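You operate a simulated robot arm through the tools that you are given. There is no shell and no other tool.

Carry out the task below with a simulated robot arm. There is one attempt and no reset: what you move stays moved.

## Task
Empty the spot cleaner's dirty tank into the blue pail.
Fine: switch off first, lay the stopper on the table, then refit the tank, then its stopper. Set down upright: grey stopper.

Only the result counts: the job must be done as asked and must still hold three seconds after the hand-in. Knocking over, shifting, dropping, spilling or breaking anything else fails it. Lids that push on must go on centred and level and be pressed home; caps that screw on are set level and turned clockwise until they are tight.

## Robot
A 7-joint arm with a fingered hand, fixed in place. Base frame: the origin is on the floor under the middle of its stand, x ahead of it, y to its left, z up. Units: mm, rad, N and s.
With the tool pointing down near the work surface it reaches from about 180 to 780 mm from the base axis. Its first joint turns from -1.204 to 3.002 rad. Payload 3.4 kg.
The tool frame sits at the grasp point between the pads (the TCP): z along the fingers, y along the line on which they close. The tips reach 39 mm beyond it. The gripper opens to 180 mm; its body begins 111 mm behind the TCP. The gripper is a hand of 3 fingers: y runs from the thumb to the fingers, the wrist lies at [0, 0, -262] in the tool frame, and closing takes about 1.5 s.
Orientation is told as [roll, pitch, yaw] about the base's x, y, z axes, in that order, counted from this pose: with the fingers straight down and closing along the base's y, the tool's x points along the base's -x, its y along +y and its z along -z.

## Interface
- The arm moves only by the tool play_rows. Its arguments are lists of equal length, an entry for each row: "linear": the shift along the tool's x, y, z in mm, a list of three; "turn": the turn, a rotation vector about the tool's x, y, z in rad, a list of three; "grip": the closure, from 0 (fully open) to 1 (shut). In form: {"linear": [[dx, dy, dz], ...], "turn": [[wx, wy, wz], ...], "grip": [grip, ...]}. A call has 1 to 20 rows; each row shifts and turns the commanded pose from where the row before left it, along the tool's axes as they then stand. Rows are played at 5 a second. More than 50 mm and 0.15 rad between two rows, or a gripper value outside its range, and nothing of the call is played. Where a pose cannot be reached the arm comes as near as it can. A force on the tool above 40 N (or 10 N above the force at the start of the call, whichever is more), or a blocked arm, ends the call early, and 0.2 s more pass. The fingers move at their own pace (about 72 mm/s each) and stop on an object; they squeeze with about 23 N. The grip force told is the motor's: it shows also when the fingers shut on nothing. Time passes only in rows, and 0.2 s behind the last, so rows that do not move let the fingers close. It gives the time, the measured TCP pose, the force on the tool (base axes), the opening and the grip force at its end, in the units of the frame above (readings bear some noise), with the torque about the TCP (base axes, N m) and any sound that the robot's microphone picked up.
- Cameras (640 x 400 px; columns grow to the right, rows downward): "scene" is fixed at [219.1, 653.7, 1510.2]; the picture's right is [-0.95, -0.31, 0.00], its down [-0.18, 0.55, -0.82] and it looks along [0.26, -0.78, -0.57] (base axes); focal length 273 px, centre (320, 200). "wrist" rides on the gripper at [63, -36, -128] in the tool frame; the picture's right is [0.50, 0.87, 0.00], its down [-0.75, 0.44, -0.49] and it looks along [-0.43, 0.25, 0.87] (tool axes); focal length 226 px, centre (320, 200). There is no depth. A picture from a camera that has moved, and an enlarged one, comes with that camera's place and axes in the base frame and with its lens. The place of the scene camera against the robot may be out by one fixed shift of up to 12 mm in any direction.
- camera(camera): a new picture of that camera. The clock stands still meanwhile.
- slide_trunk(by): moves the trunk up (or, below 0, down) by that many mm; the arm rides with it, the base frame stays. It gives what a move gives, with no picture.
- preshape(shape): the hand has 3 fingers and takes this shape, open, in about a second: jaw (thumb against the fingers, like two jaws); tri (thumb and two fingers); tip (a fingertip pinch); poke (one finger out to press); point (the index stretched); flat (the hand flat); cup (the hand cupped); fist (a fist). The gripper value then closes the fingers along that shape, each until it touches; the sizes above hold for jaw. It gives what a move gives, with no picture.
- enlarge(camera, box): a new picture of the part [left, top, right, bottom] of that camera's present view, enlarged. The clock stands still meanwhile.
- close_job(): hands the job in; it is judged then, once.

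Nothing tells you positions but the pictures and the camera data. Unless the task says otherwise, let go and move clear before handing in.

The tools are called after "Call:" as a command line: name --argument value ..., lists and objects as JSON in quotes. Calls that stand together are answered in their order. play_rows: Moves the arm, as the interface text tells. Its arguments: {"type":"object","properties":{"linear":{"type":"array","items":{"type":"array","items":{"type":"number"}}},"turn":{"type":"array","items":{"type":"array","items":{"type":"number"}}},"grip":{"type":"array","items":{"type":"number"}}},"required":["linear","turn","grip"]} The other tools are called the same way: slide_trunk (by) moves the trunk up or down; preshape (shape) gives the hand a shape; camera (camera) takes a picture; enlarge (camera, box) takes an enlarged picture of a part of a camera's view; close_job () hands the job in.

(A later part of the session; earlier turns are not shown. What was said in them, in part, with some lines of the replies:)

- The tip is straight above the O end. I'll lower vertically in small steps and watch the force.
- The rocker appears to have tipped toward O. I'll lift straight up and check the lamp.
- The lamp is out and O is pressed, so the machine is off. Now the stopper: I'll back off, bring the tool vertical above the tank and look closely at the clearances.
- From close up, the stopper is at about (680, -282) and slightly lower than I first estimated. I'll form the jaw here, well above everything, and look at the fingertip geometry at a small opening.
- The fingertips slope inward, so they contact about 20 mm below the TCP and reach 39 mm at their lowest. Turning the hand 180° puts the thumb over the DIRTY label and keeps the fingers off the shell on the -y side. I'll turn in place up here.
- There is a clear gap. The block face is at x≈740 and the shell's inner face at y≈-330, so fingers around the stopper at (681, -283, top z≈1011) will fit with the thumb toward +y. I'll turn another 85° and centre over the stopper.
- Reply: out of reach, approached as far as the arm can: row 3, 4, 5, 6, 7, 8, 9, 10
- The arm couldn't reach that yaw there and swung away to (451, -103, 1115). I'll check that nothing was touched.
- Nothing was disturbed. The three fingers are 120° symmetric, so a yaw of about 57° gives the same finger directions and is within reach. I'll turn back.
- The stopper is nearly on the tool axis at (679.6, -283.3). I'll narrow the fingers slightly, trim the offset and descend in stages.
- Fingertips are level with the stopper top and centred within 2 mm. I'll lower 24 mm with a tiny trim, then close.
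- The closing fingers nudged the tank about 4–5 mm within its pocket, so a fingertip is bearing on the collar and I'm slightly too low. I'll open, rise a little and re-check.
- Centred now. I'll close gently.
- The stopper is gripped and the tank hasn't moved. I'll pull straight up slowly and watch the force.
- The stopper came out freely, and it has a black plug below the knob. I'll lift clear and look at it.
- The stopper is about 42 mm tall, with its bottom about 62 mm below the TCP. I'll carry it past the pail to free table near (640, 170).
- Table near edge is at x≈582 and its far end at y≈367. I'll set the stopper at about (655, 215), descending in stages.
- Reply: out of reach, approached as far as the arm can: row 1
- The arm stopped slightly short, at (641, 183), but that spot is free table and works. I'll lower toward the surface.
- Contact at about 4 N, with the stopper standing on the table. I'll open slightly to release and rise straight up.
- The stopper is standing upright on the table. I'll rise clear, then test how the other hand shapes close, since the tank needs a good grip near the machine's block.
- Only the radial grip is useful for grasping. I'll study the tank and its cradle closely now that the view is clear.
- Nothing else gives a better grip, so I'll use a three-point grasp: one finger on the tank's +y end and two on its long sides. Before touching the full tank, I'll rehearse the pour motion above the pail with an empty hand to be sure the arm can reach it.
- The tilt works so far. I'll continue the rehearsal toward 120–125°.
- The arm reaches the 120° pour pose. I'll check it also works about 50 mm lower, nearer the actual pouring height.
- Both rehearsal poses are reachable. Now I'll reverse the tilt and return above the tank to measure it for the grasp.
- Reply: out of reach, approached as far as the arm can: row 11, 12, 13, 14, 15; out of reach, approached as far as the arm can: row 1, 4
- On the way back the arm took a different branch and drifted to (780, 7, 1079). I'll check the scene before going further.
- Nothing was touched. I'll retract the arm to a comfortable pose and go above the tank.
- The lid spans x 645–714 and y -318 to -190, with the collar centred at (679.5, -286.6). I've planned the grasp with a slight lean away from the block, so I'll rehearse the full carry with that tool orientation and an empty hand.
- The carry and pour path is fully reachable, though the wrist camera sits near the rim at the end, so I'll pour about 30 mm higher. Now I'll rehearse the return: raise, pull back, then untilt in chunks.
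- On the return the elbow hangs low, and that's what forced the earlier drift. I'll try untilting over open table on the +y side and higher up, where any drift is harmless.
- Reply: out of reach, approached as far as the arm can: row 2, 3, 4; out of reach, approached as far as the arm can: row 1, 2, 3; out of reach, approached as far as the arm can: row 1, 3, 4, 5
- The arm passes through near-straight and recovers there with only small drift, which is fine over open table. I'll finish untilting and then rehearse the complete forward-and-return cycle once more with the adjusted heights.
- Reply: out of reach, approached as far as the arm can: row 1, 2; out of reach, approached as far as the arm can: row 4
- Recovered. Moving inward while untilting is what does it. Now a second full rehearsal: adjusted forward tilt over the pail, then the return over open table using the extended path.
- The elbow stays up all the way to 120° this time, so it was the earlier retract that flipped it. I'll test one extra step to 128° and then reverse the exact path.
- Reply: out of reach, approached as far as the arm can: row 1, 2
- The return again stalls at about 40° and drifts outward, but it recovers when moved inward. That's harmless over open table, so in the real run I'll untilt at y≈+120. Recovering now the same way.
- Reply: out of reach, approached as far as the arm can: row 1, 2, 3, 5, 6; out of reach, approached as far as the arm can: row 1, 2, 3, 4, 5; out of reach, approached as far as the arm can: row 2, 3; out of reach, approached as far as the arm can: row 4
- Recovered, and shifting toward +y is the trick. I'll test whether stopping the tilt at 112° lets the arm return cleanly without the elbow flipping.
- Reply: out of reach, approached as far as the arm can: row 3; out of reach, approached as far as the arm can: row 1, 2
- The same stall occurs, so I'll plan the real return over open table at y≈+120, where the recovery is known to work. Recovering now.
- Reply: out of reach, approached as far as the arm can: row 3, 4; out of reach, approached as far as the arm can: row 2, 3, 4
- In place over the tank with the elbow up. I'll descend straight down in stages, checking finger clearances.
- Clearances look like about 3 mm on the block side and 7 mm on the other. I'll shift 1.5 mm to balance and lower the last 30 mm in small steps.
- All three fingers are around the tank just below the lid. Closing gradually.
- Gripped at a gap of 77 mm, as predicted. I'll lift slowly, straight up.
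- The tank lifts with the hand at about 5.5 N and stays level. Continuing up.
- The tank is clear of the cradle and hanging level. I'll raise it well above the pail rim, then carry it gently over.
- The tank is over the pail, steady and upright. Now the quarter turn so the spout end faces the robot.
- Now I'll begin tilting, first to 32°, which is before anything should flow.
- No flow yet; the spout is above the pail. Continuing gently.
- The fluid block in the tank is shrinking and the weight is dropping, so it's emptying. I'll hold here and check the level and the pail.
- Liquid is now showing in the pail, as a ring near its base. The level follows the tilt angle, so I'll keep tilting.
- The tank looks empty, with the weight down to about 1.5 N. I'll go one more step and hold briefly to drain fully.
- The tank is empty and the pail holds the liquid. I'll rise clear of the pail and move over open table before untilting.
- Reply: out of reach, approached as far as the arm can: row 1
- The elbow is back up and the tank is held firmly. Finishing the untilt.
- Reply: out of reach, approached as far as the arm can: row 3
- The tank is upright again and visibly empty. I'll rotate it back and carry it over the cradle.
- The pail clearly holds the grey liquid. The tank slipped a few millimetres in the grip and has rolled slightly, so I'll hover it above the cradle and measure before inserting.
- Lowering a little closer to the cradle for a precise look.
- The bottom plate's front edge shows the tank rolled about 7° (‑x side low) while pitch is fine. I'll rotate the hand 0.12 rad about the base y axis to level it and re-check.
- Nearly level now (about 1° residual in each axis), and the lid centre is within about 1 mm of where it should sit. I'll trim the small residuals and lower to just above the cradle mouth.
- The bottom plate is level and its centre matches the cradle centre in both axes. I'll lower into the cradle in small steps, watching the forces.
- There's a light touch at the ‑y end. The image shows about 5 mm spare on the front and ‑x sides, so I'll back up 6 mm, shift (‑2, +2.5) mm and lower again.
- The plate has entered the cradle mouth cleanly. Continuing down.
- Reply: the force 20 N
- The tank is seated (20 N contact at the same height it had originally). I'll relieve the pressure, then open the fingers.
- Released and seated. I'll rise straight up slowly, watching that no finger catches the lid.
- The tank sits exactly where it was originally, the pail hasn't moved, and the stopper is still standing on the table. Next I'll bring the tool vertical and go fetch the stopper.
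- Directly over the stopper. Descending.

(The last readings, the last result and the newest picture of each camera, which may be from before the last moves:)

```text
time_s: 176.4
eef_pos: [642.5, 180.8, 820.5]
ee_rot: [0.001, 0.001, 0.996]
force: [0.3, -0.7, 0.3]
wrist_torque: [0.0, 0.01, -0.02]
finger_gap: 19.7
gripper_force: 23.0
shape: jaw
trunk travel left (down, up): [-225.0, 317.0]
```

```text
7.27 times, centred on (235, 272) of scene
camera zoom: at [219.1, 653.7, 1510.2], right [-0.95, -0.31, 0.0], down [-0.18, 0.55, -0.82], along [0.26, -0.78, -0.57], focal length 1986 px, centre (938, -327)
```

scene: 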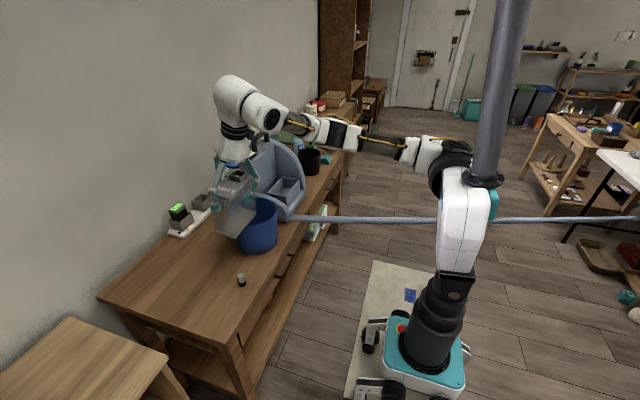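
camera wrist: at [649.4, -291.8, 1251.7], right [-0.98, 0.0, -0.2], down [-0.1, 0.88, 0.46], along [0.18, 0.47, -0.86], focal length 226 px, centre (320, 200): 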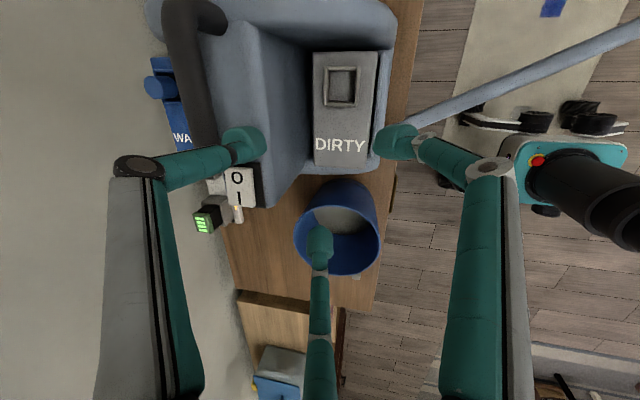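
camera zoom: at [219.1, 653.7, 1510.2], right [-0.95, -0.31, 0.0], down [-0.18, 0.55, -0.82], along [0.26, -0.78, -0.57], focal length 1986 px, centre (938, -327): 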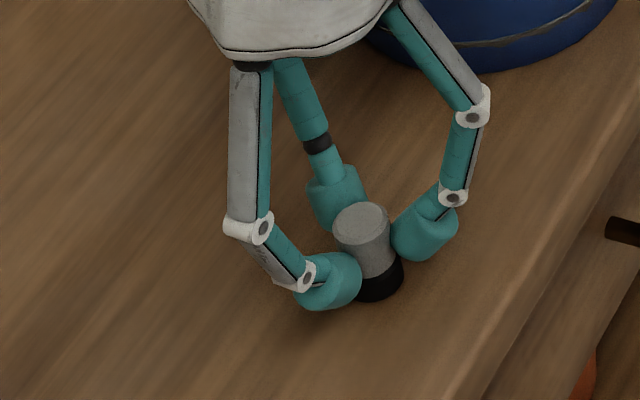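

Gripped squarely. Lifting and carrying it back above the tank's collar.

Call:
play_rows --linear '[[0, 0, -20], [0, 0, -45], [0, 0, -45], [0, 0, -45], [0, 0, -45], [0, 0, -45], [0, 0, -45], [0, 0, 0]]' --turn '[[0, 0, 0], [0, 0, 0], [0, 0, 0], [0, 0, 0], [0, 0, 0], [0, 0, 0], [0, 0, 0], [0, 0, 0]]' --grip '[1, 1, 1, 1, 1, 1, 1, 1]'

Call:
play_rows --linear '[[33.7, -25.9, 0], [33.7, -25.9, 0], [33.7, -25.9, 0], [33.7, -25.9, 0], [33.7, -25.9, 0], [33.7, -25.9, 0], [33.7, -25.9, 0], [33.7, -25.9, 0], [33.7, -25.9, 0], [33.7, -25.9, 0], [33.7, -25.9, 0], [0, 0, 0]]' --turn '[[0, 0, 0], [0, 0, 0], [0, 0, 0], [0, 0, 0], [0, 0, 0], [0, 0, 0], [0, 0, 0], [0, 0, 0], [0, 0, 0], [0, 0, 0], [0, 0, 0], [0, 0, 0]]' --grip '[1, 1, 1, 1, 1, 1, 1, 1, 1, 1, 1, 1]'

Call:
camera --camera "wrist"

Call:
camera --camera "scene"

```text
time_s: 178.2
eef_pos: [644.8, 181.8, 1112.2]
ee_rot: [0.003, 0.001, 0.994]
force: [0.0, 0.3, 0.0]
wrist_torque: [0.01, -0.05, -0.01]
finger_gap: 19.4
gripper_force: 22.8
shape: jaw
trunk travel left (down, up): [-225.0, 317.0]
```

```text
time_s: 180.8
eef_pos: [679.9, -284.1, 1113.0]
ee_rot: [0.0, 0.002, 0.994]
force: [-0.6, -1.1, -1.3]
wrist_torque: [0.0, -0.01, -0.04]
finger_gap: 19.2
gripper_force: 23.1
shape: jaw
trunk travel left (down, up): [-225.0, 317.0]
```

```text
taken
camera wrist: at [676.8, -357.4, 1241.9], right [-1.0, 0.05, 0.0], down [0.05, 0.87, 0.49], along [0.02, 0.49, -0.87], focal length 226 px, centre (320, 200)
```

wrist: 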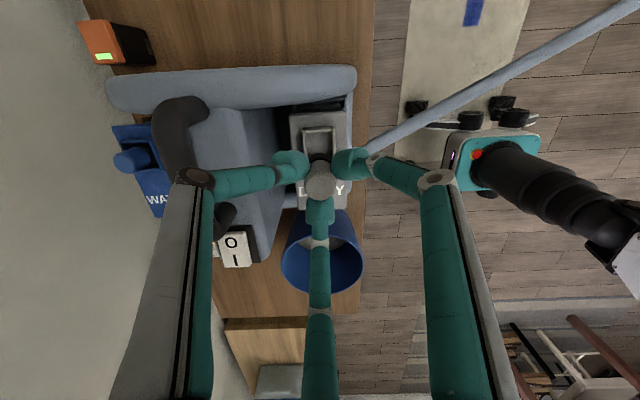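

```text
taken
```

scene: 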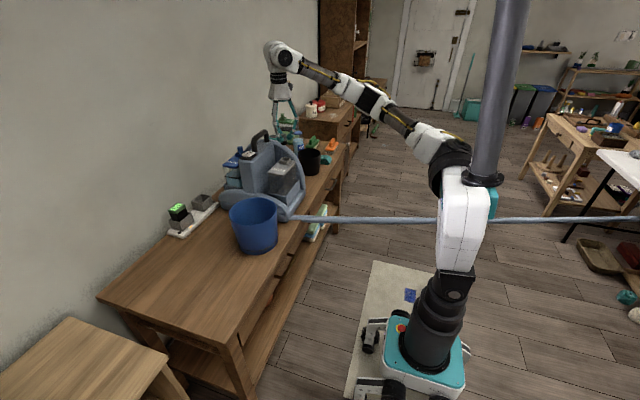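

Call:
enlarge --camera "wrist" --box '[270, 95, 380, 185]'

Call:
enlarge --camera "scene" --box '[255, 110, 315, 180]'

```text
4.44 times, centred on (325, 140) of wrist
camera zoom: at [676.8, -357.4, 1241.9], right [-1.0, 0.05, 0.0], down [0.05, 0.87, 0.49], along [0.02, 0.49, -0.87], focal length 1005 px, centre (298, 467)
```

zoom: 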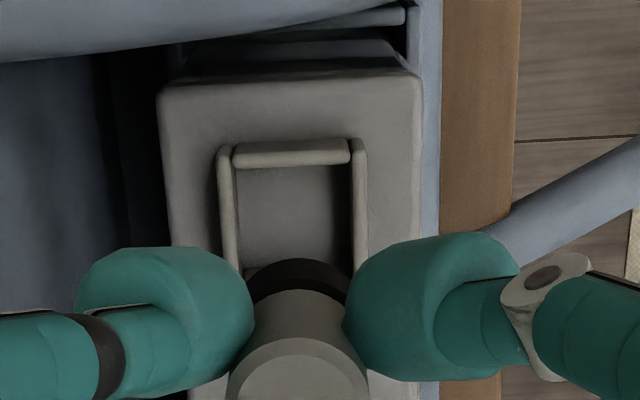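

```text
5.71 times, centred on (285, 145) of scene
camera zoom: at [219.1, 653.7, 1510.2], right [-0.95, -0.31, 0.0], down [-0.18, 0.55, -0.82], along [0.26, -0.78, -0.57], focal length 1561 px, centre (520, 514)
```

zoom: 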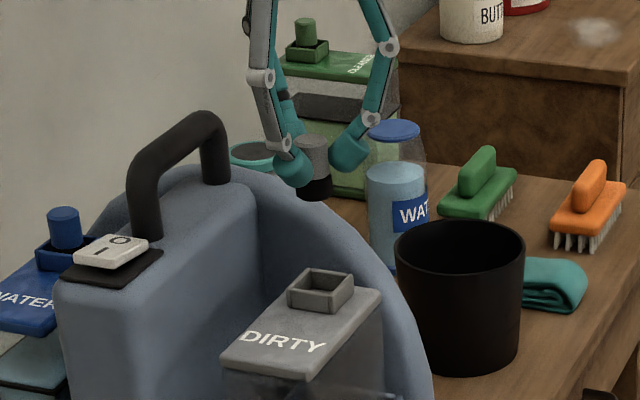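

The collar centre is about 1–2 mm from the tool axis. I'll trim that and lower until the plug is about 10 mm above the collar to check from both cameras.

Call:
play_rows --linear '[[1.0, -2.2, 15], [0, 0, 25], [0, 0, 15], [0, 0, 0]]' --turn '[[0, 0, 0], [0, 0, 0], [0, 0, 0], [0, 0, 0]]' --grip '[1, 1, 1, 1]'

Call:
enlarge --camera "wrist" --box '[270, 110, 380, 200]'

Call:
enlarge --camera "scene" --box '[262, 130, 306, 170]'

```text
time_s: 181.8
eef_pos: [681.1, -286.8, 1057.3]
ee_rot: [-0.001, 0.0, 0.993]
force: [0.2, 0.0, 0.3]
wrist_torque: [-0.03, 0.01, 0.0]
finger_gap: 19.6
gripper_force: 22.9
shape: jaw
trunk travel left (down, up): [-225.0, 317.0]
```

```text
4.44 times, centred on (325, 155) of wrist
camera zoom: at [677.6, -360.1, 1186.0], right [-1.0, 0.05, 0.0], down [0.04, 0.87, 0.49], along [0.03, 0.49, -0.87], focal length 1005 px, centre (298, 400)
```

zoom: 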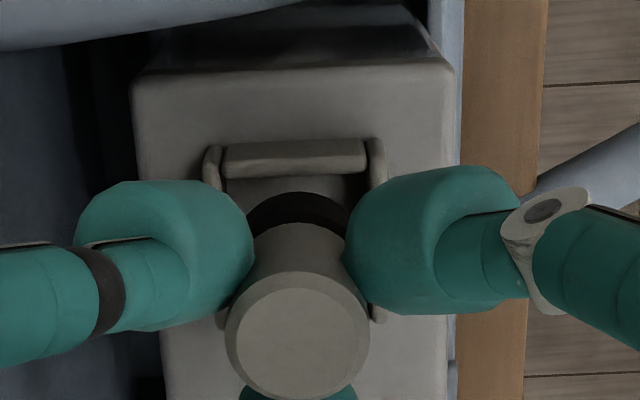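

```text
10.00 times, centred on (284, 150) of scene
camera zoom: at [219.1, 653.7, 1510.2], right [-0.95, -0.31, 0.0], down [-0.18, 0.55, -0.82], along [0.26, -0.78, -0.57], focal length 2732 px, centre (680, 700)
```

zoom: 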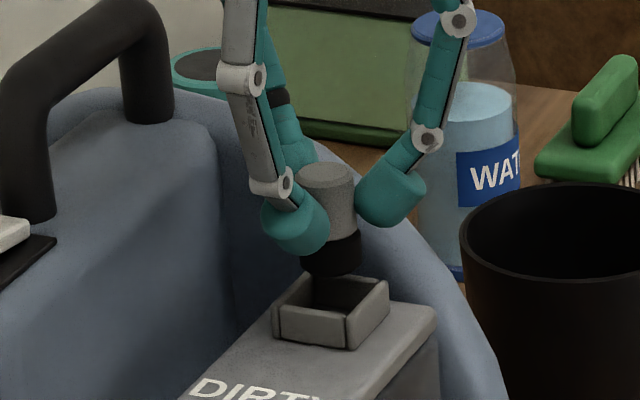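

Call:
play_rows --linear '[[-1.6, 0.2, 0], [0, 0, 8], [0, 0, 0]]' --turn '[[0, 0, 0], [0, 0, 0], [0, 0, 0]]' --grip '[1, 1, 1]'

Call:
enlarge --camera "wrist" --box '[280, 120, 360, 185]'

Call:
enlarge --camera "scene" --box '[270, 140, 300, 168]'

```text
time_s: 182.6
eef_pos: [681.5, -284.6, 1048.9]
ee_rot: [0.0, -0.001, 0.998]
force: [0.2, -0.3, -0.5]
wrist_torque: [-0.01, 0.02, -0.02]
finger_gap: 19.3
gripper_force: 23.1
shape: jaw
trunk travel left (down, up): [-225.0, 317.0]
```

```text
6.15 times, centred on (320, 152) of wrist
camera zoom: at [678.2, -358.3, 1177.4], right [-1.0, 0.05, 0.0], down [0.04, 0.87, 0.49], along [0.03, 0.49, -0.87], focal length 1391 px, centre (320, 492)
```

zoom: 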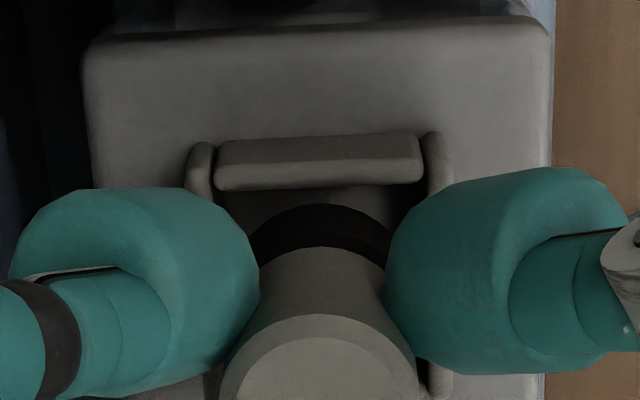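

```text
14.29 times, centred on (285, 154) of scene
camera zoom: at [219.1, 653.7, 1510.2], right [-0.95, -0.31, 0.0], down [-0.18, 0.55, -0.82], along [0.26, -0.78, -0.57], focal length 3902 px, centre (820, 857)
```

zoom: 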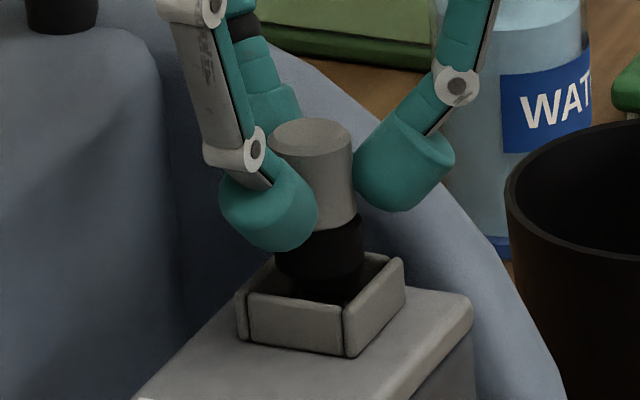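

Both cameras agree the stopper is about 1.3 mm too far toward +y. I'll trim that and lower gently into the collar.

Call:
play_rows --linear '[[1.0, -0.65, 0], [0, 0, 3], [0, 0, 3], [0, 0, 0]]' --turn '[[0, 0, 0], [0, 0, 0], [0, 0, 0], [0, 0, 0]]' --grip '[1, 1, 1, 1]'

Call:
enlarge --camera "wrist" --box '[280, 120, 360, 185]'

Call:
enlarge --camera "scene" --box '[270, 140, 300, 168]'

```text
time_s: 183.6
eef_pos: [681.9, -286.6, 1045.4]
ee_rot: [-0.001, -0.001, 0.998]
force: [1.2, 1.3, 11.6]
wrist_torque: [-0.07, -0.07, 0.03]
finger_gap: 20.0
gripper_force: 22.9
shape: jaw
trunk travel left (down, up): [-225.0, 317.0]
```

```text
6.15 times, centred on (320, 152) of wrist
camera zoom: at [677.6, -358.9, 1173.5], right [-1.0, 0.05, 0.0], down [0.04, 0.87, 0.49], along [0.03, 0.49, -0.87], focal length 1391 px, centre (320, 492)
```

zoom: 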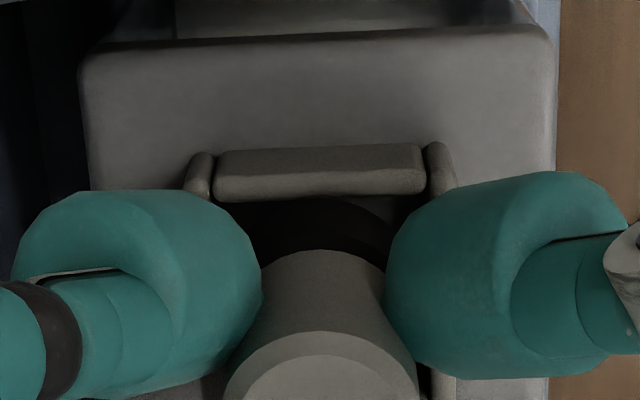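

```text
14.29 times, centred on (285, 154) of scene
camera zoom: at [219.1, 653.7, 1510.2], right [-0.95, -0.31, 0.0], down [-0.18, 0.55, -0.82], along [0.26, -0.78, -0.57], focal length 3902 px, centre (820, 857)
```

zoom: 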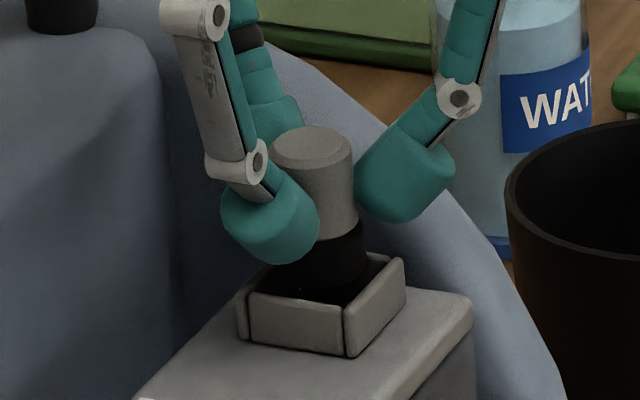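

The contact torque says the plug is resting on the ‑y wall of the collar, so my trim went the wrong way. I'll lift 3 mm, shift +2 mm in y, and try again.

Call:
play_rows --linear '[[0, 0, -4], [-1.7, 1.1, 0], [0, 0, 0]]' --turn '[[0, 0, 0], [0, 0, 0], [0, 0, 0]]' --grip '[1, 1, 1]'

Call:
play_rows --linear '[[0, 0, 2], [0, 0, 2], [0, 0, 0]]' --turn '[[0, 0, 0], [0, 0, 0], [0, 0, 0]]' --grip '[1, 1, 1]'

Call:
enlarge --camera "wrist" --box '[280, 120, 360, 185]'

```text
time_s: 184.4
eef_pos: [681.0, -284.3, 1046.0]
ee_rot: [0.002, 0.0, 0.994]
force: [0.5, -1.4, 1.9]
wrist_torque: [-0.16, -0.05, -0.05]
finger_gap: 20.0
gripper_force: 22.6
shape: jaw
trunk travel left (down, up): [-225.0, 317.0]
```

```text
time_s: 185.2
eef_pos: [682.7, -283.7, 1043.4]
ee_rot: [-0.002, -0.001, 0.996]
force: [1.3, -0.3, 13.5]
wrist_torque: [-0.22, -0.1, 0.05]
finger_gap: 20.2
gripper_force: 22.9
shape: jaw
trunk travel left (down, up): [-225.0, 317.0]
```

```text
6.15 times, centred on (320, 152) of wrist
camera zoom: at [677.6, -357.0, 1172.7], right [-1.0, 0.05, 0.0], down [0.04, 0.87, 0.49], along [0.03, 0.49, -0.87], focal length 1391 px, centre (320, 492)
```

zoom: 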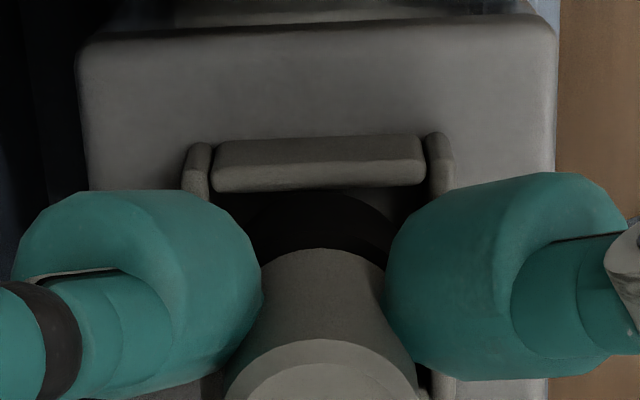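

Call:
play_rows --linear '[[0, 0, -5], [0, 0, -5], [0, 0, 0]]' --turn '[[0, 0, 0], [0, 0, 0], [0, 0, 0]]' --grip '[1, 1, 1]'

Call:
enlarge --camera "scene" --box '[270, 135, 300, 163]'

Call:
enlarge --camera "wrist" --box '[280, 120, 360, 200]'

```text
time_s: 186.0
eef_pos: [681.8, -285.0, 1052.0]
ee_rot: [0.002, 0.001, 0.997]
force: [0.0, 0.4, 0.4]
wrist_torque: [0.03, 0.01, -0.01]
finger_gap: 20.5
gripper_force: 23.7
shape: jaw
trunk travel left (down, up): [-225.0, 317.0]
```

```text
14.29 times, centred on (285, 149) of scene
camera zoom: at [219.1, 653.7, 1510.2], right [-0.95, -0.31, 0.0], down [-0.18, 0.55, -0.82], along [0.26, -0.78, -0.57], focal length 3902 px, centre (820, 929)
```

zoom: 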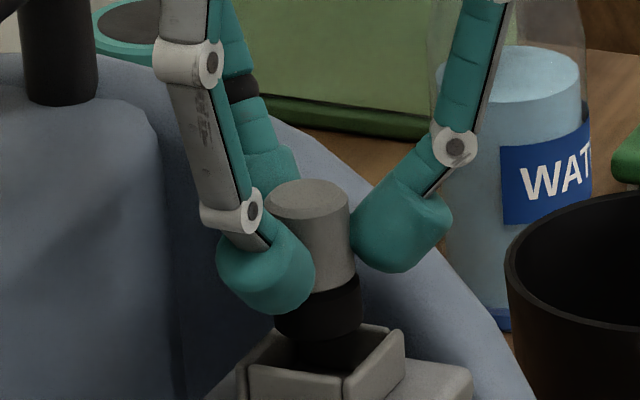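

```text
5.00 times, centred on (320, 160) of wrist
camera zoom: at [678.8, -358.3, 1180.4], right [-1.0, 0.05, 0.0], down [0.05, 0.87, 0.49], along [0.02, 0.49, -0.87], focal length 1130 px, centre (320, 400)
```

zoom: 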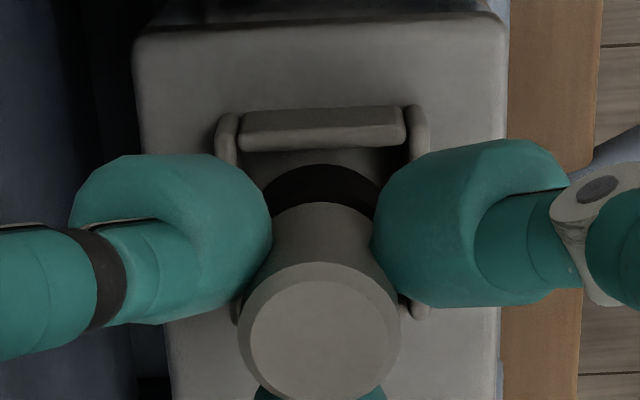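

I misread the collar: the edge I used was the base of its outer wall, so the true centre is about y≈‑282, roughly 3 mm further toward +y. Shifting and re-checking before lowering.

Call:
play_rows --linear '[[-2.6, 2.05, 0], [0, 0, 0]]' --turn '[[0, 0, 0], [0, 0, 0]]' --grip '[1, 1]'

Call:
enlarge --camera "wrist" --box '[280, 120, 360, 200]'

Call:
enlarge --camera "scene" --box '[270, 140, 300, 168]'

```text
time_s: 186.6
eef_pos: [683.3, -280.9, 1052.0]
ee_rot: [0.0, -0.001, 0.996]
force: [0.4, 0.6, -0.2]
wrist_torque: [-0.01, -0.03, 0.02]
finger_gap: 20.1
gripper_force: 22.7
shape: jaw
trunk travel left (down, up): [-225.0, 317.0]
```

```text
5.00 times, centred on (320, 160) of wrist
camera zoom: at [678.2, -354.7, 1181.3], right [-1.0, 0.05, 0.0], down [0.04, 0.87, 0.49], along [0.02, 0.49, -0.87], focal length 1130 px, centre (320, 400)
```

zoom: 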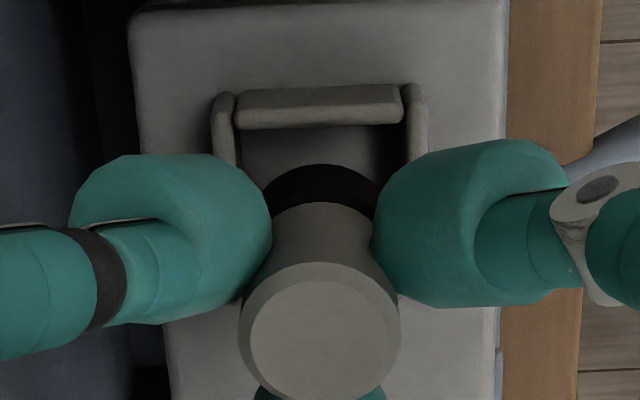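

```text
14.29 times, centred on (285, 154) of scene
camera zoom: at [219.1, 653.7, 1510.2], right [-0.95, -0.31, 0.0], down [-0.18, 0.55, -0.82], along [0.26, -0.78, -0.57], focal length 3902 px, centre (820, 857)
```

zoom: 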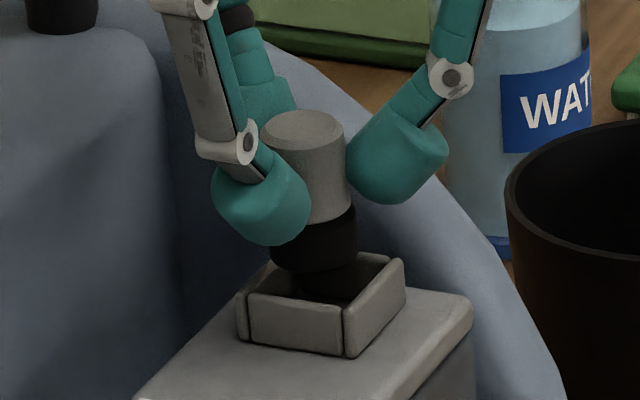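

The inner opening is about 31 mm for a 25 mm plug, and both views now agree within about 1 mm. Lowering gently.

Call:
play_rows --linear '[[0.7, -0.1, 2], [0, 0, 3], [0, 0, 3], [0, 0, 0]]' --turn '[[0, 0, 0], [0, 0, 0], [0, 0, 0], [0, 0, 0]]' --grip '[1, 1, 1, 1]'

Call:
enlarge --camera "scene" --box '[270, 140, 300, 168]'

```text
time_s: 187.6
eef_pos: [681.5, -282.4, 1045.2]
ee_rot: [-0.002, 0.0, 0.996]
force: [0.1, 0.4, -0.5]
wrist_torque: [-0.02, 0.01, -0.01]
finger_gap: 19.9
gripper_force: 23.0
shape: jaw
trunk travel left (down, up): [-225.0, 317.0]
```

```text
14.29 times, centred on (285, 154) of scene
camera zoom: at [219.1, 653.7, 1510.2], right [-0.95, -0.31, 0.0], down [-0.18, 0.55, -0.82], along [0.26, -0.78, -0.57], focal length 3902 px, centre (820, 857)
```

zoom: 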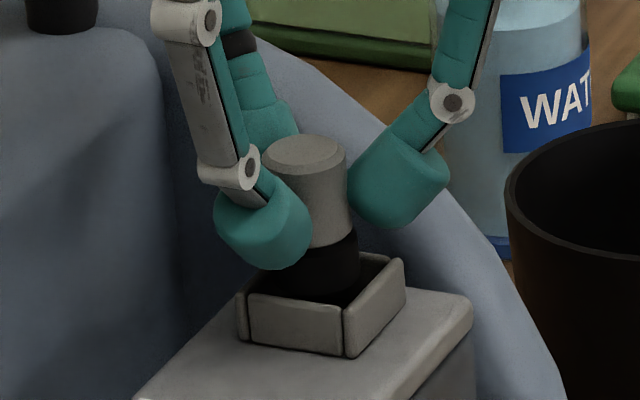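

No contact now; the plug is entering the collar. Continuing down.

Call:
play_rows --linear '[[0, 0, 3], [0, 0, 3], [0, 0, 0]]' --turn '[[0, 0, 0], [0, 0, 0], [0, 0, 0]]' --grip '[1, 1, 1]'

Call:
play_rows --linear '[[0, 0, 2], [0, 0, 2], [0, 0, 0]]' --turn '[[0, 0, 0], [0, 0, 0], [0, 0, 0]]' --grip '[1, 1, 1]'

Call:
enlarge --camera "scene" --box '[270, 140, 300, 168]'

Call:
enlarge --camera "wrist" --box '[280, 120, 360, 200]'

```text
time_s: 188.4
eef_pos: [680.6, -282.9, 1039.9]
ee_rot: [0.0, 0.001, 0.997]
force: [-1.3, 0.4, -0.2]
wrist_torque: [0.0, 0.03, 0.0]
finger_gap: 19.9
gripper_force: 23.1
shape: jaw
trunk travel left (down, up): [-225.0, 317.0]
```

```text
time_s: 189.2
eef_pos: [681.8, -281.6, 1033.8]
ee_rot: [0.0, 0.001, 0.998]
force: [0.9, 0.0, 0.1]
wrist_torque: [0.01, 0.0, -0.03]
finger_gap: 20.0
gripper_force: 23.3
shape: jaw
trunk travel left (down, up): [-225.0, 317.0]
```

```text
14.29 times, centred on (285, 154) of scene
camera zoom: at [219.1, 653.7, 1510.2], right [-0.95, -0.31, 0.0], down [-0.18, 0.55, -0.82], along [0.26, -0.78, -0.57], focal length 3902 px, centre (820, 857)
```

zoom: 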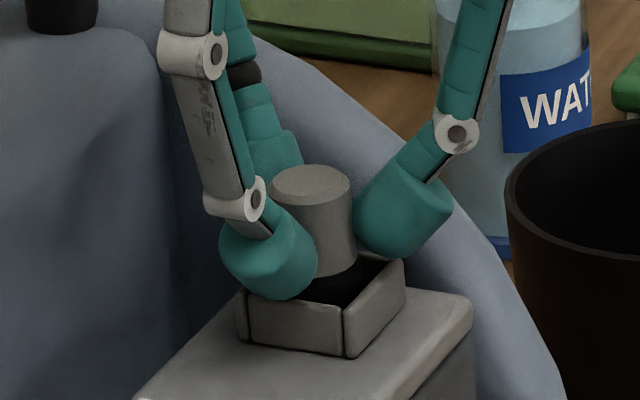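

```text
5.00 times, centred on (320, 160) of wrist
camera zoom: at [678.0, -355.7, 1163.8], right [-1.0, 0.05, 0.0], down [0.04, 0.87, 0.49], along [0.02, 0.49, -0.87], focal length 1130 px, centre (320, 400)
```

zoom: 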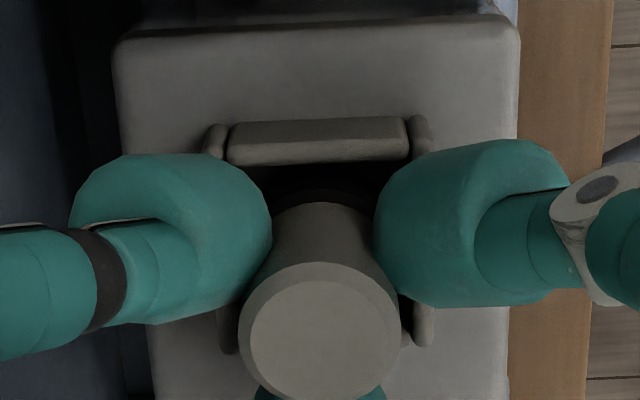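

Call:
play_rows --linear '[[0, 0, 1.5], [0, 0, 1.5], [0, 0, 0]]' --turn '[[0, 0, 0], [0, 0, 0], [0, 0, 0]]' --grip '[1, 1, 1]'

Call:
play_rows --linear '[[0, 0, 1.5], [0, 0, 1], [0, 0, 0]]' --turn '[[0, 0, 0], [0, 0, 0], [0, 0, 0]]' --grip '[1, 1, 1]'

```text
time_s: 190.0
eef_pos: [681.2, -283.1, 1032.4]
ee_rot: [-0.001, 0.001, 0.996]
force: [-0.1, 0.8, -0.7]
wrist_torque: [0.0, 0.02, -0.02]
finger_gap: 20.2
gripper_force: 23.3
shape: jaw
trunk travel left (down, up): [-225.0, 317.0]
```

```text
time_s: 190.8
eef_pos: [681.7, -282.6, 1029.4]
ee_rot: [0.0, 0.0, 0.994]
force: [-0.3, -1.4, 4.4]
wrist_torque: [0.02, -0.08, 0.0]
finger_gap: 20.0
gripper_force: 23.0
shape: jaw
trunk travel left (down, up): [-225.0, 317.0]
```

Contact at the seat. Pressing it home with small steps.

Call:
play_rows --linear '[[0, 0, 1], [0, 0, 1], [0, 0, 0]]' --turn '[[0, 0, 0], [0, 0, 0], [0, 0, 0]]' --grip '[1, 1, 1]'

Call:
enlarge --camera "scene" --box '[270, 140, 300, 168]'

```text
time_s: 191.6
eef_pos: [679.7, -283.0, 1028.0]
ee_rot: [-0.003, 0.0, 0.996]
force: [3.2, -3.1, 15.1]
wrist_torque: [-0.04, -0.11, -0.01]
finger_gap: 20.4
gripper_force: 22.7
shape: jaw
trunk travel left (down, up): [-225.0, 317.0]
```

```text
14.29 times, centred on (285, 154) of scene
camera zoom: at [219.1, 653.7, 1510.2], right [-0.95, -0.31, 0.0], down [-0.18, 0.55, -0.82], along [0.26, -0.78, -0.57], focal length 3902 px, centre (820, 857)
```

zoom: 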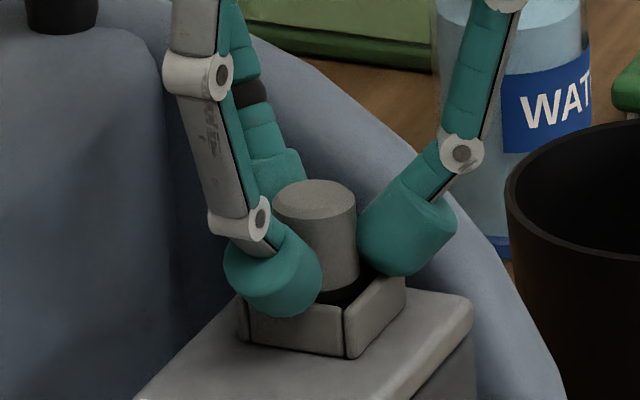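

Call:
play_rows --linear '[[0, 0, -1.2], [0, 0, 0], [0, 0, 0], [0, 0, 0], [0, 0, 0]]' --turn '[[0, 0, 0], [0, 0, 0], [0, 0, 0], [0, 0, 0], [0, 0, 0]]' --grip '[1, 0.88, 0.84, 0.81, 0.79]'

Call:
enlarge --camera "wrist" --box '[270, 110, 370, 210]'

Call:
enlarge --camera "scene" --box '[255, 140, 315, 180]'

```text
time_s: 192.8
eef_pos: [680.9, -282.7, 1027.1]
ee_rot: [0.001, 0.001, 0.996]
force: [0.1, -0.8, 1.1]
wrist_torque: [0.01, 0.01, 0.01]
finger_gap: 37.2
gripper_force: 0.0
shape: jaw
trunk travel left (down, up): [-225.0, 317.0]
```

```text
4.00 times, centred on (320, 160) of wrist
camera zoom: at [677.8, -355.4, 1156.7], right [-1.0, 0.05, 0.0], down [0.05, 0.87, 0.49], along [0.02, 0.49, -0.87], focal length 904 px, centre (320, 360)
```

zoom: 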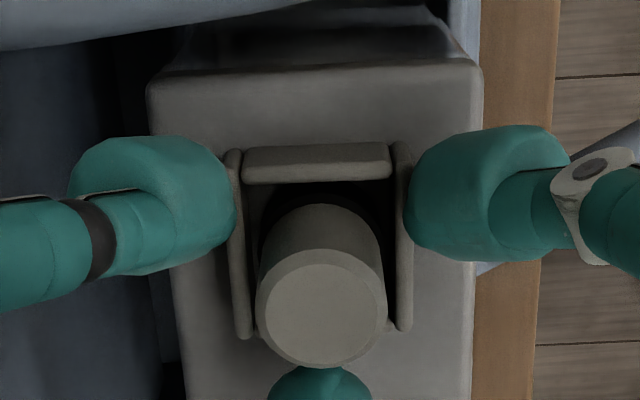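

```text
10.00 times, centred on (285, 160) of scene
camera zoom: at [219.1, 653.7, 1510.2], right [-0.95, -0.31, 0.0], down [-0.18, 0.55, -0.82], along [0.26, -0.78, -0.57], focal length 2732 px, centre (670, 600)
```

zoom: 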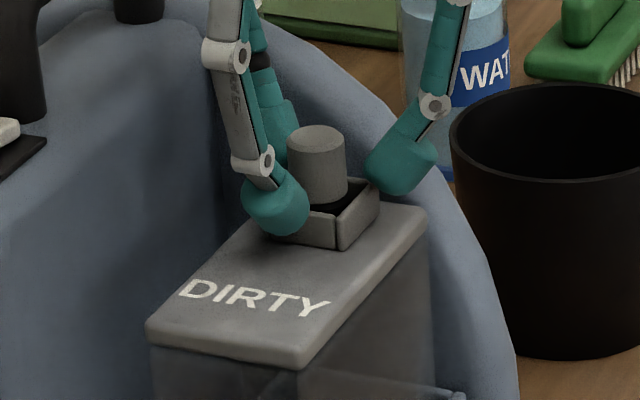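

The stopper's position in the image matches the original exactly. I'll rise clear and verify.

Call:
play_rows --linear '[[0, 0, -10], [0, 0, -25], [0, 0, -35], [0, 0, 0]]' --turn '[[0, 0, 0], [0, 0, 0], [0, 0, 0], [0, 0, 0]]' --grip '[0.78, 0.78, 0.78, 0.78]'

Call:
enlarge --camera "wrist" --box '[270, 80, 370, 180]'

Call:
enlarge --camera "scene" --box '[255, 140, 315, 180]'

```text
time_s: 193.8
eef_pos: [682.5, -281.1, 1097.7]
ee_rot: [0.002, 0.001, 0.996]
force: [0.7, 0.0, 0.0]
wrist_torque: [0.0, -0.01, 0.01]
finger_gap: 39.6
gripper_force: 0.0
shape: jaw
trunk travel left (down, up): [-225.0, 317.0]
```

```text
4.00 times, centred on (320, 130) of wrist
camera zoom: at [679.1, -354.4, 1227.0], right [-1.0, 0.05, 0.0], down [0.05, 0.87, 0.49], along [0.02, 0.49, -0.87], focal length 904 px, centre (320, 480)
```

zoom: 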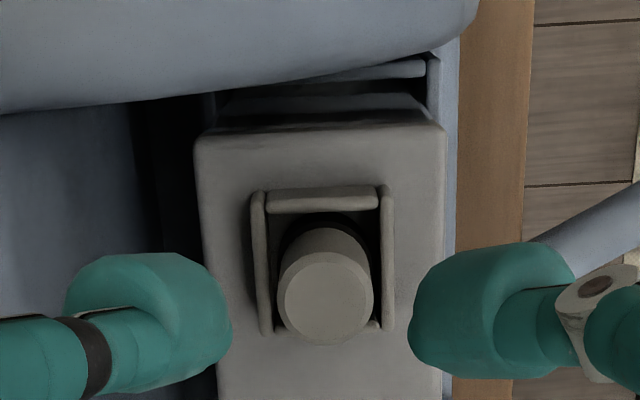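

```text
10.00 times, centred on (285, 160) of scene
camera zoom: at [219.1, 653.7, 1510.2], right [-0.95, -0.31, 0.0], down [-0.18, 0.55, -0.82], along [0.26, -0.78, -0.57], focal length 2732 px, centre (670, 600)
```

zoom: 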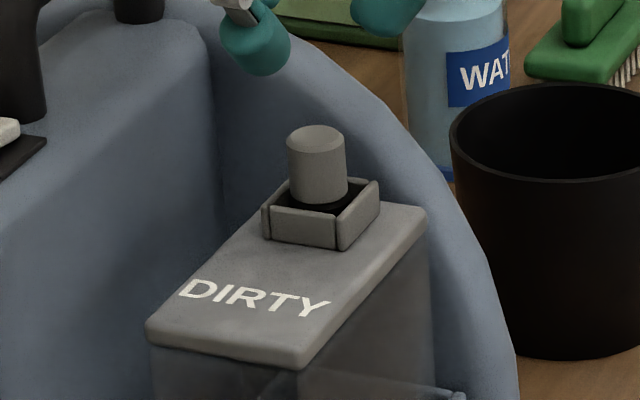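

The tank and stopper look identical to their original state. As a safety measure I'll give the stopper one gentle centred press from above with the poke finger.

Call:
play_rows --linear '[[2.3, -0.1, -15], [0, 0, 0]]' --turn '[[0, 0, 0], [0, 0, 0]]' --grip '[0.78, 0.78]'

Call:
preshape --shape "poke"

Call:
camera --camera "wrist"

Call:
enlarge --camera "scene" --box '[250, 100, 320, 170]'

```text
time_s: 194.4
eef_pos: [681.3, -284.2, 1114.5]
ee_rot: [0.0, 0.0, 0.996]
force: [-0.2, 0.5, 0.9]
wrist_torque: [-0.03, -0.01, -0.03]
finger_gap: 39.1
gripper_force: 0.1
shape: jaw
trunk travel left (down, up): [-225.0, 317.0]
```

```text
time_s: 195.3
eef_pos: [681.0, -284.1, 1112.8]
ee_rot: [-0.001, 0.0, 0.995]
force: [0.2, -0.5, 0.0]
wrist_torque: [0.05, -0.04, 0.02]
finger_gap: 0.1
gripper_force: 0.1
shape: poke
trunk travel left (down, up): [-225.0, 317.0]
```

```text
taken
camera wrist: at [677.1, -356.7, 1242.8], right [-1.0, 0.05, 0.0], down [0.05, 0.87, 0.49], along [0.02, 0.49, -0.87], focal length 226 px, centre (320, 200)
```

wrist: 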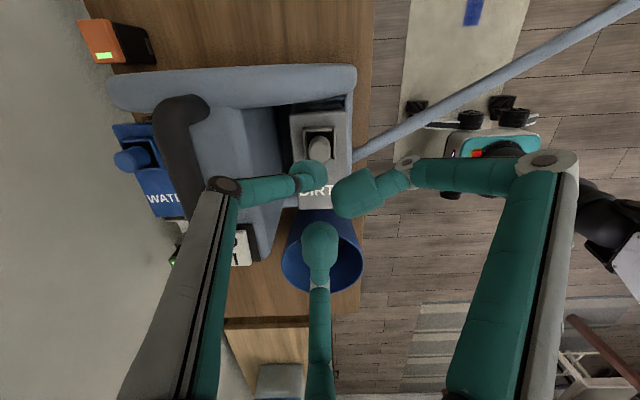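

```text
5.71 times, centred on (285, 135) of scene
camera zoom: at [219.1, 653.7, 1510.2], right [-0.95, -0.31, 0.0], down [-0.18, 0.55, -0.82], along [0.26, -0.78, -0.57], focal length 1561 px, centre (520, 571)
```

zoom: 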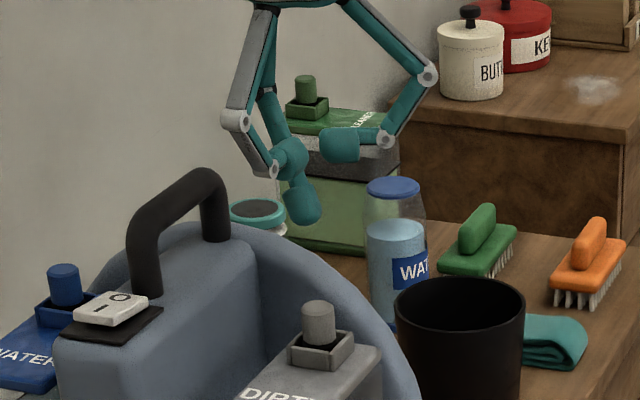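

Call:
enlarge --camera "wrist" --box '[280, 115, 360, 205]'

```text
4.44 times, centred on (320, 160) of wrist
camera zoom: at [677.1, -356.7, 1242.8], right [-1.0, 0.05, 0.0], down [0.05, 0.87, 0.49], along [0.02, 0.49, -0.87], focal length 1005 px, centre (320, 378)
```

zoom: 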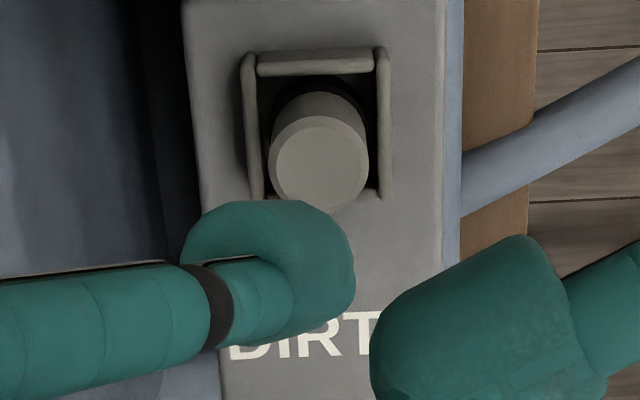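

The poke tip sits about 4.5 mm to the thumb side, so I'll offset for that, then descend and press lightly.

Call:
play_rows --linear '[[0, 4.5, 10], [0, 0, 25], [0, 0, 18], [0, 0, 0]]' --turn '[[0, 0, 0], [0, 0, 0], [0, 0, 0], [0, 0, 0]]' --grip '[0, 0, 0, 0]'

Call:
enlarge --camera "scene" --box '[260, 125, 310, 170]'

Call:
enlarge --camera "wrist" --box '[280, 115, 360, 205]'

```text
time_s: 196.3
eef_pos: [674.9, -281.1, 1061.2]
ee_rot: [0.002, 0.001, 0.994]
force: [-0.1, -0.4, 0.6]
wrist_torque: [-0.01, 0.02, 0.02]
finger_gap: 0.0
gripper_force: 0.1
shape: poke
trunk travel left (down, up): [-225.0, 317.0]
```

```text
8.89 times, centred on (285, 148) of scene
camera zoom: at [219.1, 653.7, 1510.2], right [-0.95, -0.31, 0.0], down [-0.18, 0.55, -0.82], along [0.26, -0.78, -0.57], focal length 2428 px, centre (631, 667)
```

zoom: 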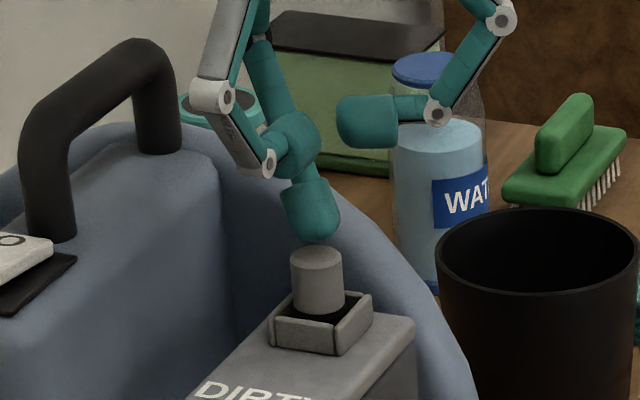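

```text
4.44 times, centred on (320, 160) of wrist
camera zoom: at [671.8, -355.0, 1189.6], right [-1.0, 0.05, 0.0], down [0.05, 0.87, 0.49], along [0.03, 0.49, -0.87], focal length 1005 px, centre (320, 378)
```

zoom: 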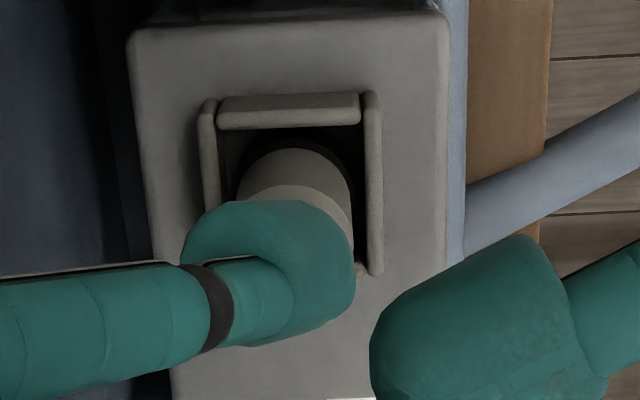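

Call:
play_rows --linear '[[0, 0, 4], [0, 0, 3], [0, 0, 2], [0, 0, 0]]' --turn '[[0, 0, 0], [0, 0, 0], [0, 0, 0], [0, 0, 0]]' --grip '[0, 0, 0, 0]'

Call:
play_rows --linear '[[0, 0, 1.5], [0, 0, 1.5], [0, 0, 0]]' --turn '[[0, 0, 0], [0, 0, 0], [0, 0, 0]]' --grip '[0, 0, 0]'

```text
time_s: 197.3
eef_pos: [676.7, -281.4, 1051.8]
ee_rot: [0.0, 0.0, 0.998]
force: [0.1, -0.2, 2.9]
wrist_torque: [0.0, -0.06, 0.01]
finger_gap: 0.0
gripper_force: 0.1
shape: poke
trunk travel left (down, up): [-225.0, 317.0]
```

```text
time_s: 198.1
eef_pos: [675.3, -280.9, 1051.3]
ee_rot: [-0.003, -0.003, 0.995]
force: [3.8, 0.0, 21.9]
wrist_torque: [-0.03, -0.11, 0.04]
finger_gap: 0.0
gripper_force: 0.0
shape: poke
trunk travel left (down, up): [-225.0, 317.0]
```

Pressed at about 22 N with no further travel, so the stopper is home. I'll lift away and verify.

Call:
play_rows --linear '[[0, 0, -5], [0, 0, -25], [0, 0, -40], [0, 0, -40], [0, 0, 0]]' --turn '[[0, 0, 0], [0, 0, 0], [0, 0, 0], [0, 0, 0], [0, 0, 0]]' --grip '[0, 0, 0, 0, 0]'

Call:
enlarge --camera "scene" --box '[255, 140, 315, 180]'

Call:
enlarge --camera "wrist" --box '[240, 60, 400, 190]'

Call:
camera --camera "scene"

```text
time_s: 199.3
eef_pos: [677.6, -281.1, 1158.6]
ee_rot: [0.001, 0.003, 0.994]
force: [-0.4, -0.3, -0.5]
wrist_torque: [0.01, 0.0, -0.01]
finger_gap: 0.0
gripper_force: 0.1
shape: poke
trunk travel left (down, up): [-225.0, 317.0]
```

```text
10.00 times, centred on (285, 160) of scene
camera zoom: at [219.1, 653.7, 1510.2], right [-0.95, -0.31, 0.0], down [-0.18, 0.55, -0.82], along [0.26, -0.78, -0.57], focal length 2732 px, centre (670, 600)
```

zoom: 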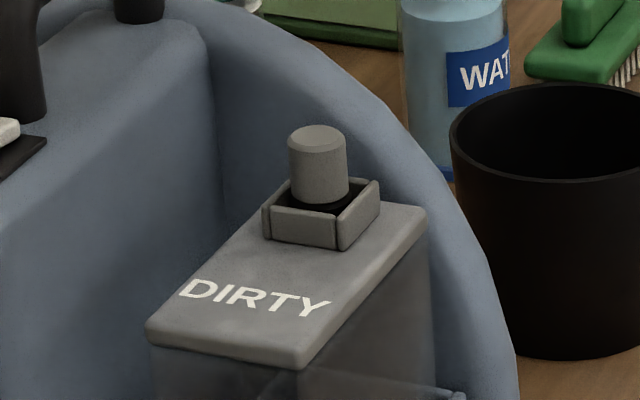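

```text
3.08 times, centred on (320, 125) of wrist
camera zoom: at [674.8, -355.1, 1286.5], right [-1.0, 0.05, 0.0], down [0.05, 0.87, 0.49], along [0.02, 0.49, -0.87], focal length 696 px, centre (320, 431)
```

zoom: 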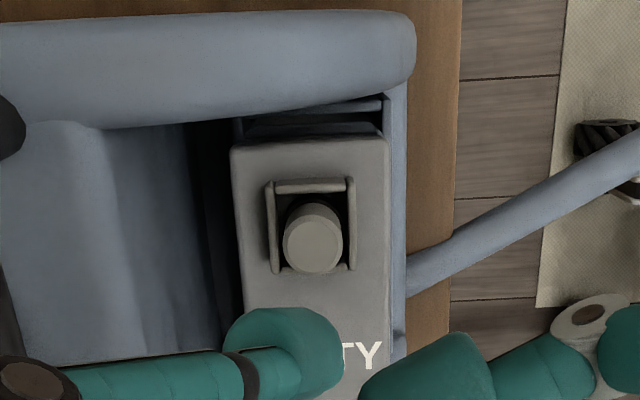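

```text
taken
```

scene: 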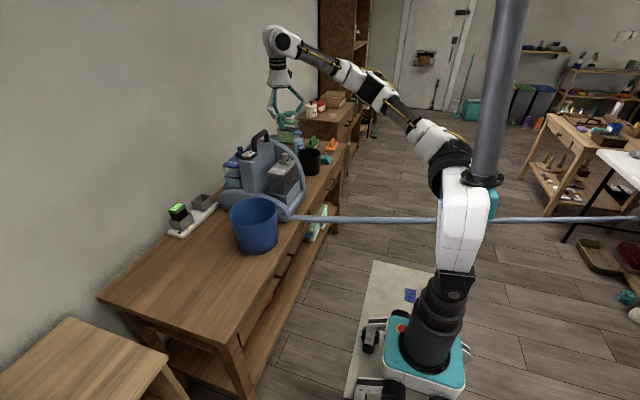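

Call:
enlarge --camera "scene" --box '[150, 180, 300, 270]'

Call:
enlarge --camera "scene" --box '[220, 130, 280, 170]'

Call:
enlarge --camera "scene" --box '[200, 110, 340, 230]'

```text
4.27 times, centred on (225, 225) of scene
camera zoom: at [219.1, 653.7, 1510.2], right [-0.95, -0.31, 0.0], down [-0.18, 0.55, -0.82], along [0.26, -0.78, -0.57], focal length 1165 px, centre (725, 93)
```

zoom: 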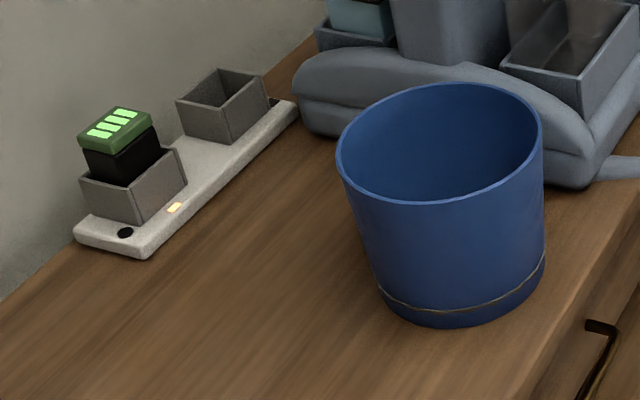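

```text
10.00 times, centred on (250, 150) of scene
camera zoom: at [219.1, 653.7, 1510.2], right [-0.95, -0.31, 0.0], down [-0.18, 0.55, -0.82], along [0.26, -0.78, -0.57], focal length 2732 px, centre (1020, 700)
```

zoom: 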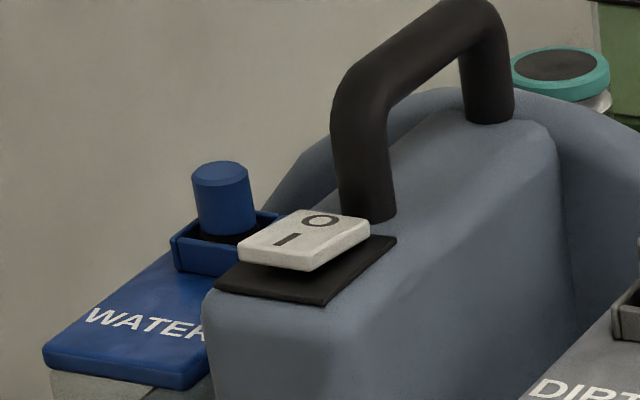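

```text
3.33 times, centred on (270, 170) of scene
camera zoom: at [219.1, 653.7, 1510.2], right [-0.95, -0.31, 0.0], down [-0.18, 0.55, -0.82], along [0.26, -0.78, -0.57], focal length 910 px, centre (487, 300)
```

zoom: 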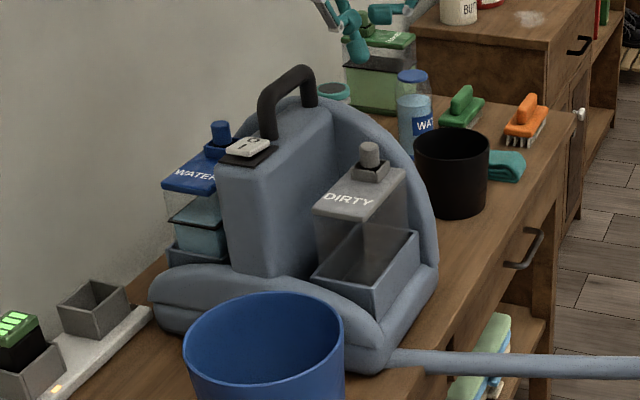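

The rocker is still at O with the lamp off, and the tank and stopper are refitted. The pail is upright with the liquid in it; it sits about 8 mm from its starting place, and pushing a filled pail back would risk more than that. I'll move the arm clear.

Call:
play_rows --linear '[[0, 0, -30], [2.9, 41.1, -16], [2.9, 41.1, -16], [2.9, 41.1, -16], [2.9, 41.1, -16], [2.9, 41.1, -16], [0, 0, 0], [0, 0, 0]]' --turn '[[0, 0, 0], [0, 0, 0], [0, 0, 0], [0, 0, 0], [0, 0, 0], [0, 0, 0], [0, 0, 0], [0, 0, 0]]' --grip '[0, 0, 0, 0, 0, 0, 0, 0]'

Call:
enlarge --camera "scene" --box '[180, 110, 350, 270]'

Call:
camera --camera "wrist"

```text
time_s: 201.1
eef_pos: [495.7, -183.1, 1269.5]
ee_rot: [0.0, 0.0, 0.995]
force: [0.6, -0.3, -0.6]
wrist_torque: [0.0, 0.0, -0.02]
finger_gap: 0.4
gripper_force: 0.1
shape: poke
trunk travel left (down, up): [-225.0, 317.0]
```

```text
2.50 times, centred on (265, 190) of scene
camera zoom: at [219.1, 653.7, 1510.2], right [-0.95, -0.31, 0.0], down [-0.18, 0.55, -0.82], along [0.26, -0.78, -0.57], focal length 683 px, centre (458, 225)
```

zoom: 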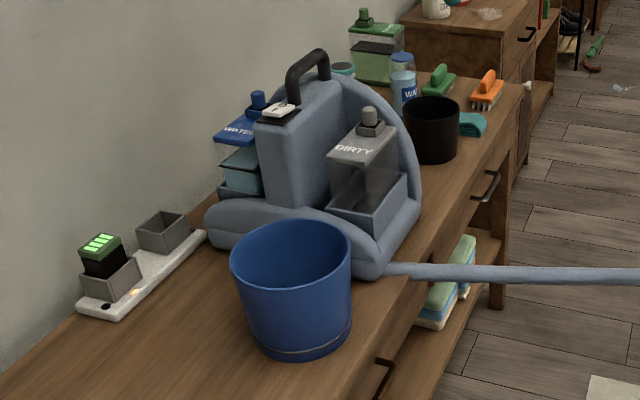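

```text
taken
camera wrist: at [492.7, -256.6, 1398.1], right [-1.0, 0.05, 0.0], down [0.04, 0.87, 0.49], along [0.03, 0.49, -0.87], focal length 226 px, centre (320, 200)
```

wrist: 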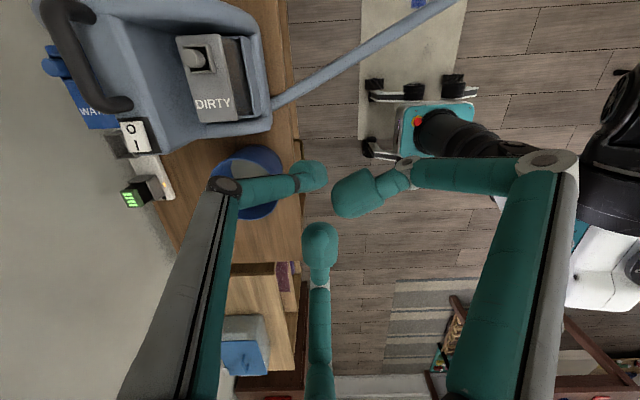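

The final view shows the cleaner switched off, with the empty dirty tank seated and its grey stopper fitted upright and pressed home. The liquid is in the blue pail, and the arm is clear of everything. Handing in now.

Call:
close_job

```text
The job is handed in.
```

I emptied the dirty tank into the blue pail and handed the job in. One thing is off: the pail moved about 8 mm during a rehearsal with the empty hand, probably pushed by the wrist camera. I left it there because nudging a filled pail risked a spill.

- **Switch:** I pressed O before anything else, and the lamp went out.
- **Stopper:** I stood it upright on the table while I emptied the tank. After the tank was back, I refitted it and pressed it to about 22 N; it moved no further. It now sits as it did at the start.
- **Tank:** I poured it to about 120° and saw no liquid left inside. It is back in its cradle, matching its original position in the pictures.
- **Pail:** It is upright with the liquid in it, and I saw no spill on the table.

The arm is clear of everything, and nothing else appears to have moved. I haven't seen how the job was judged.
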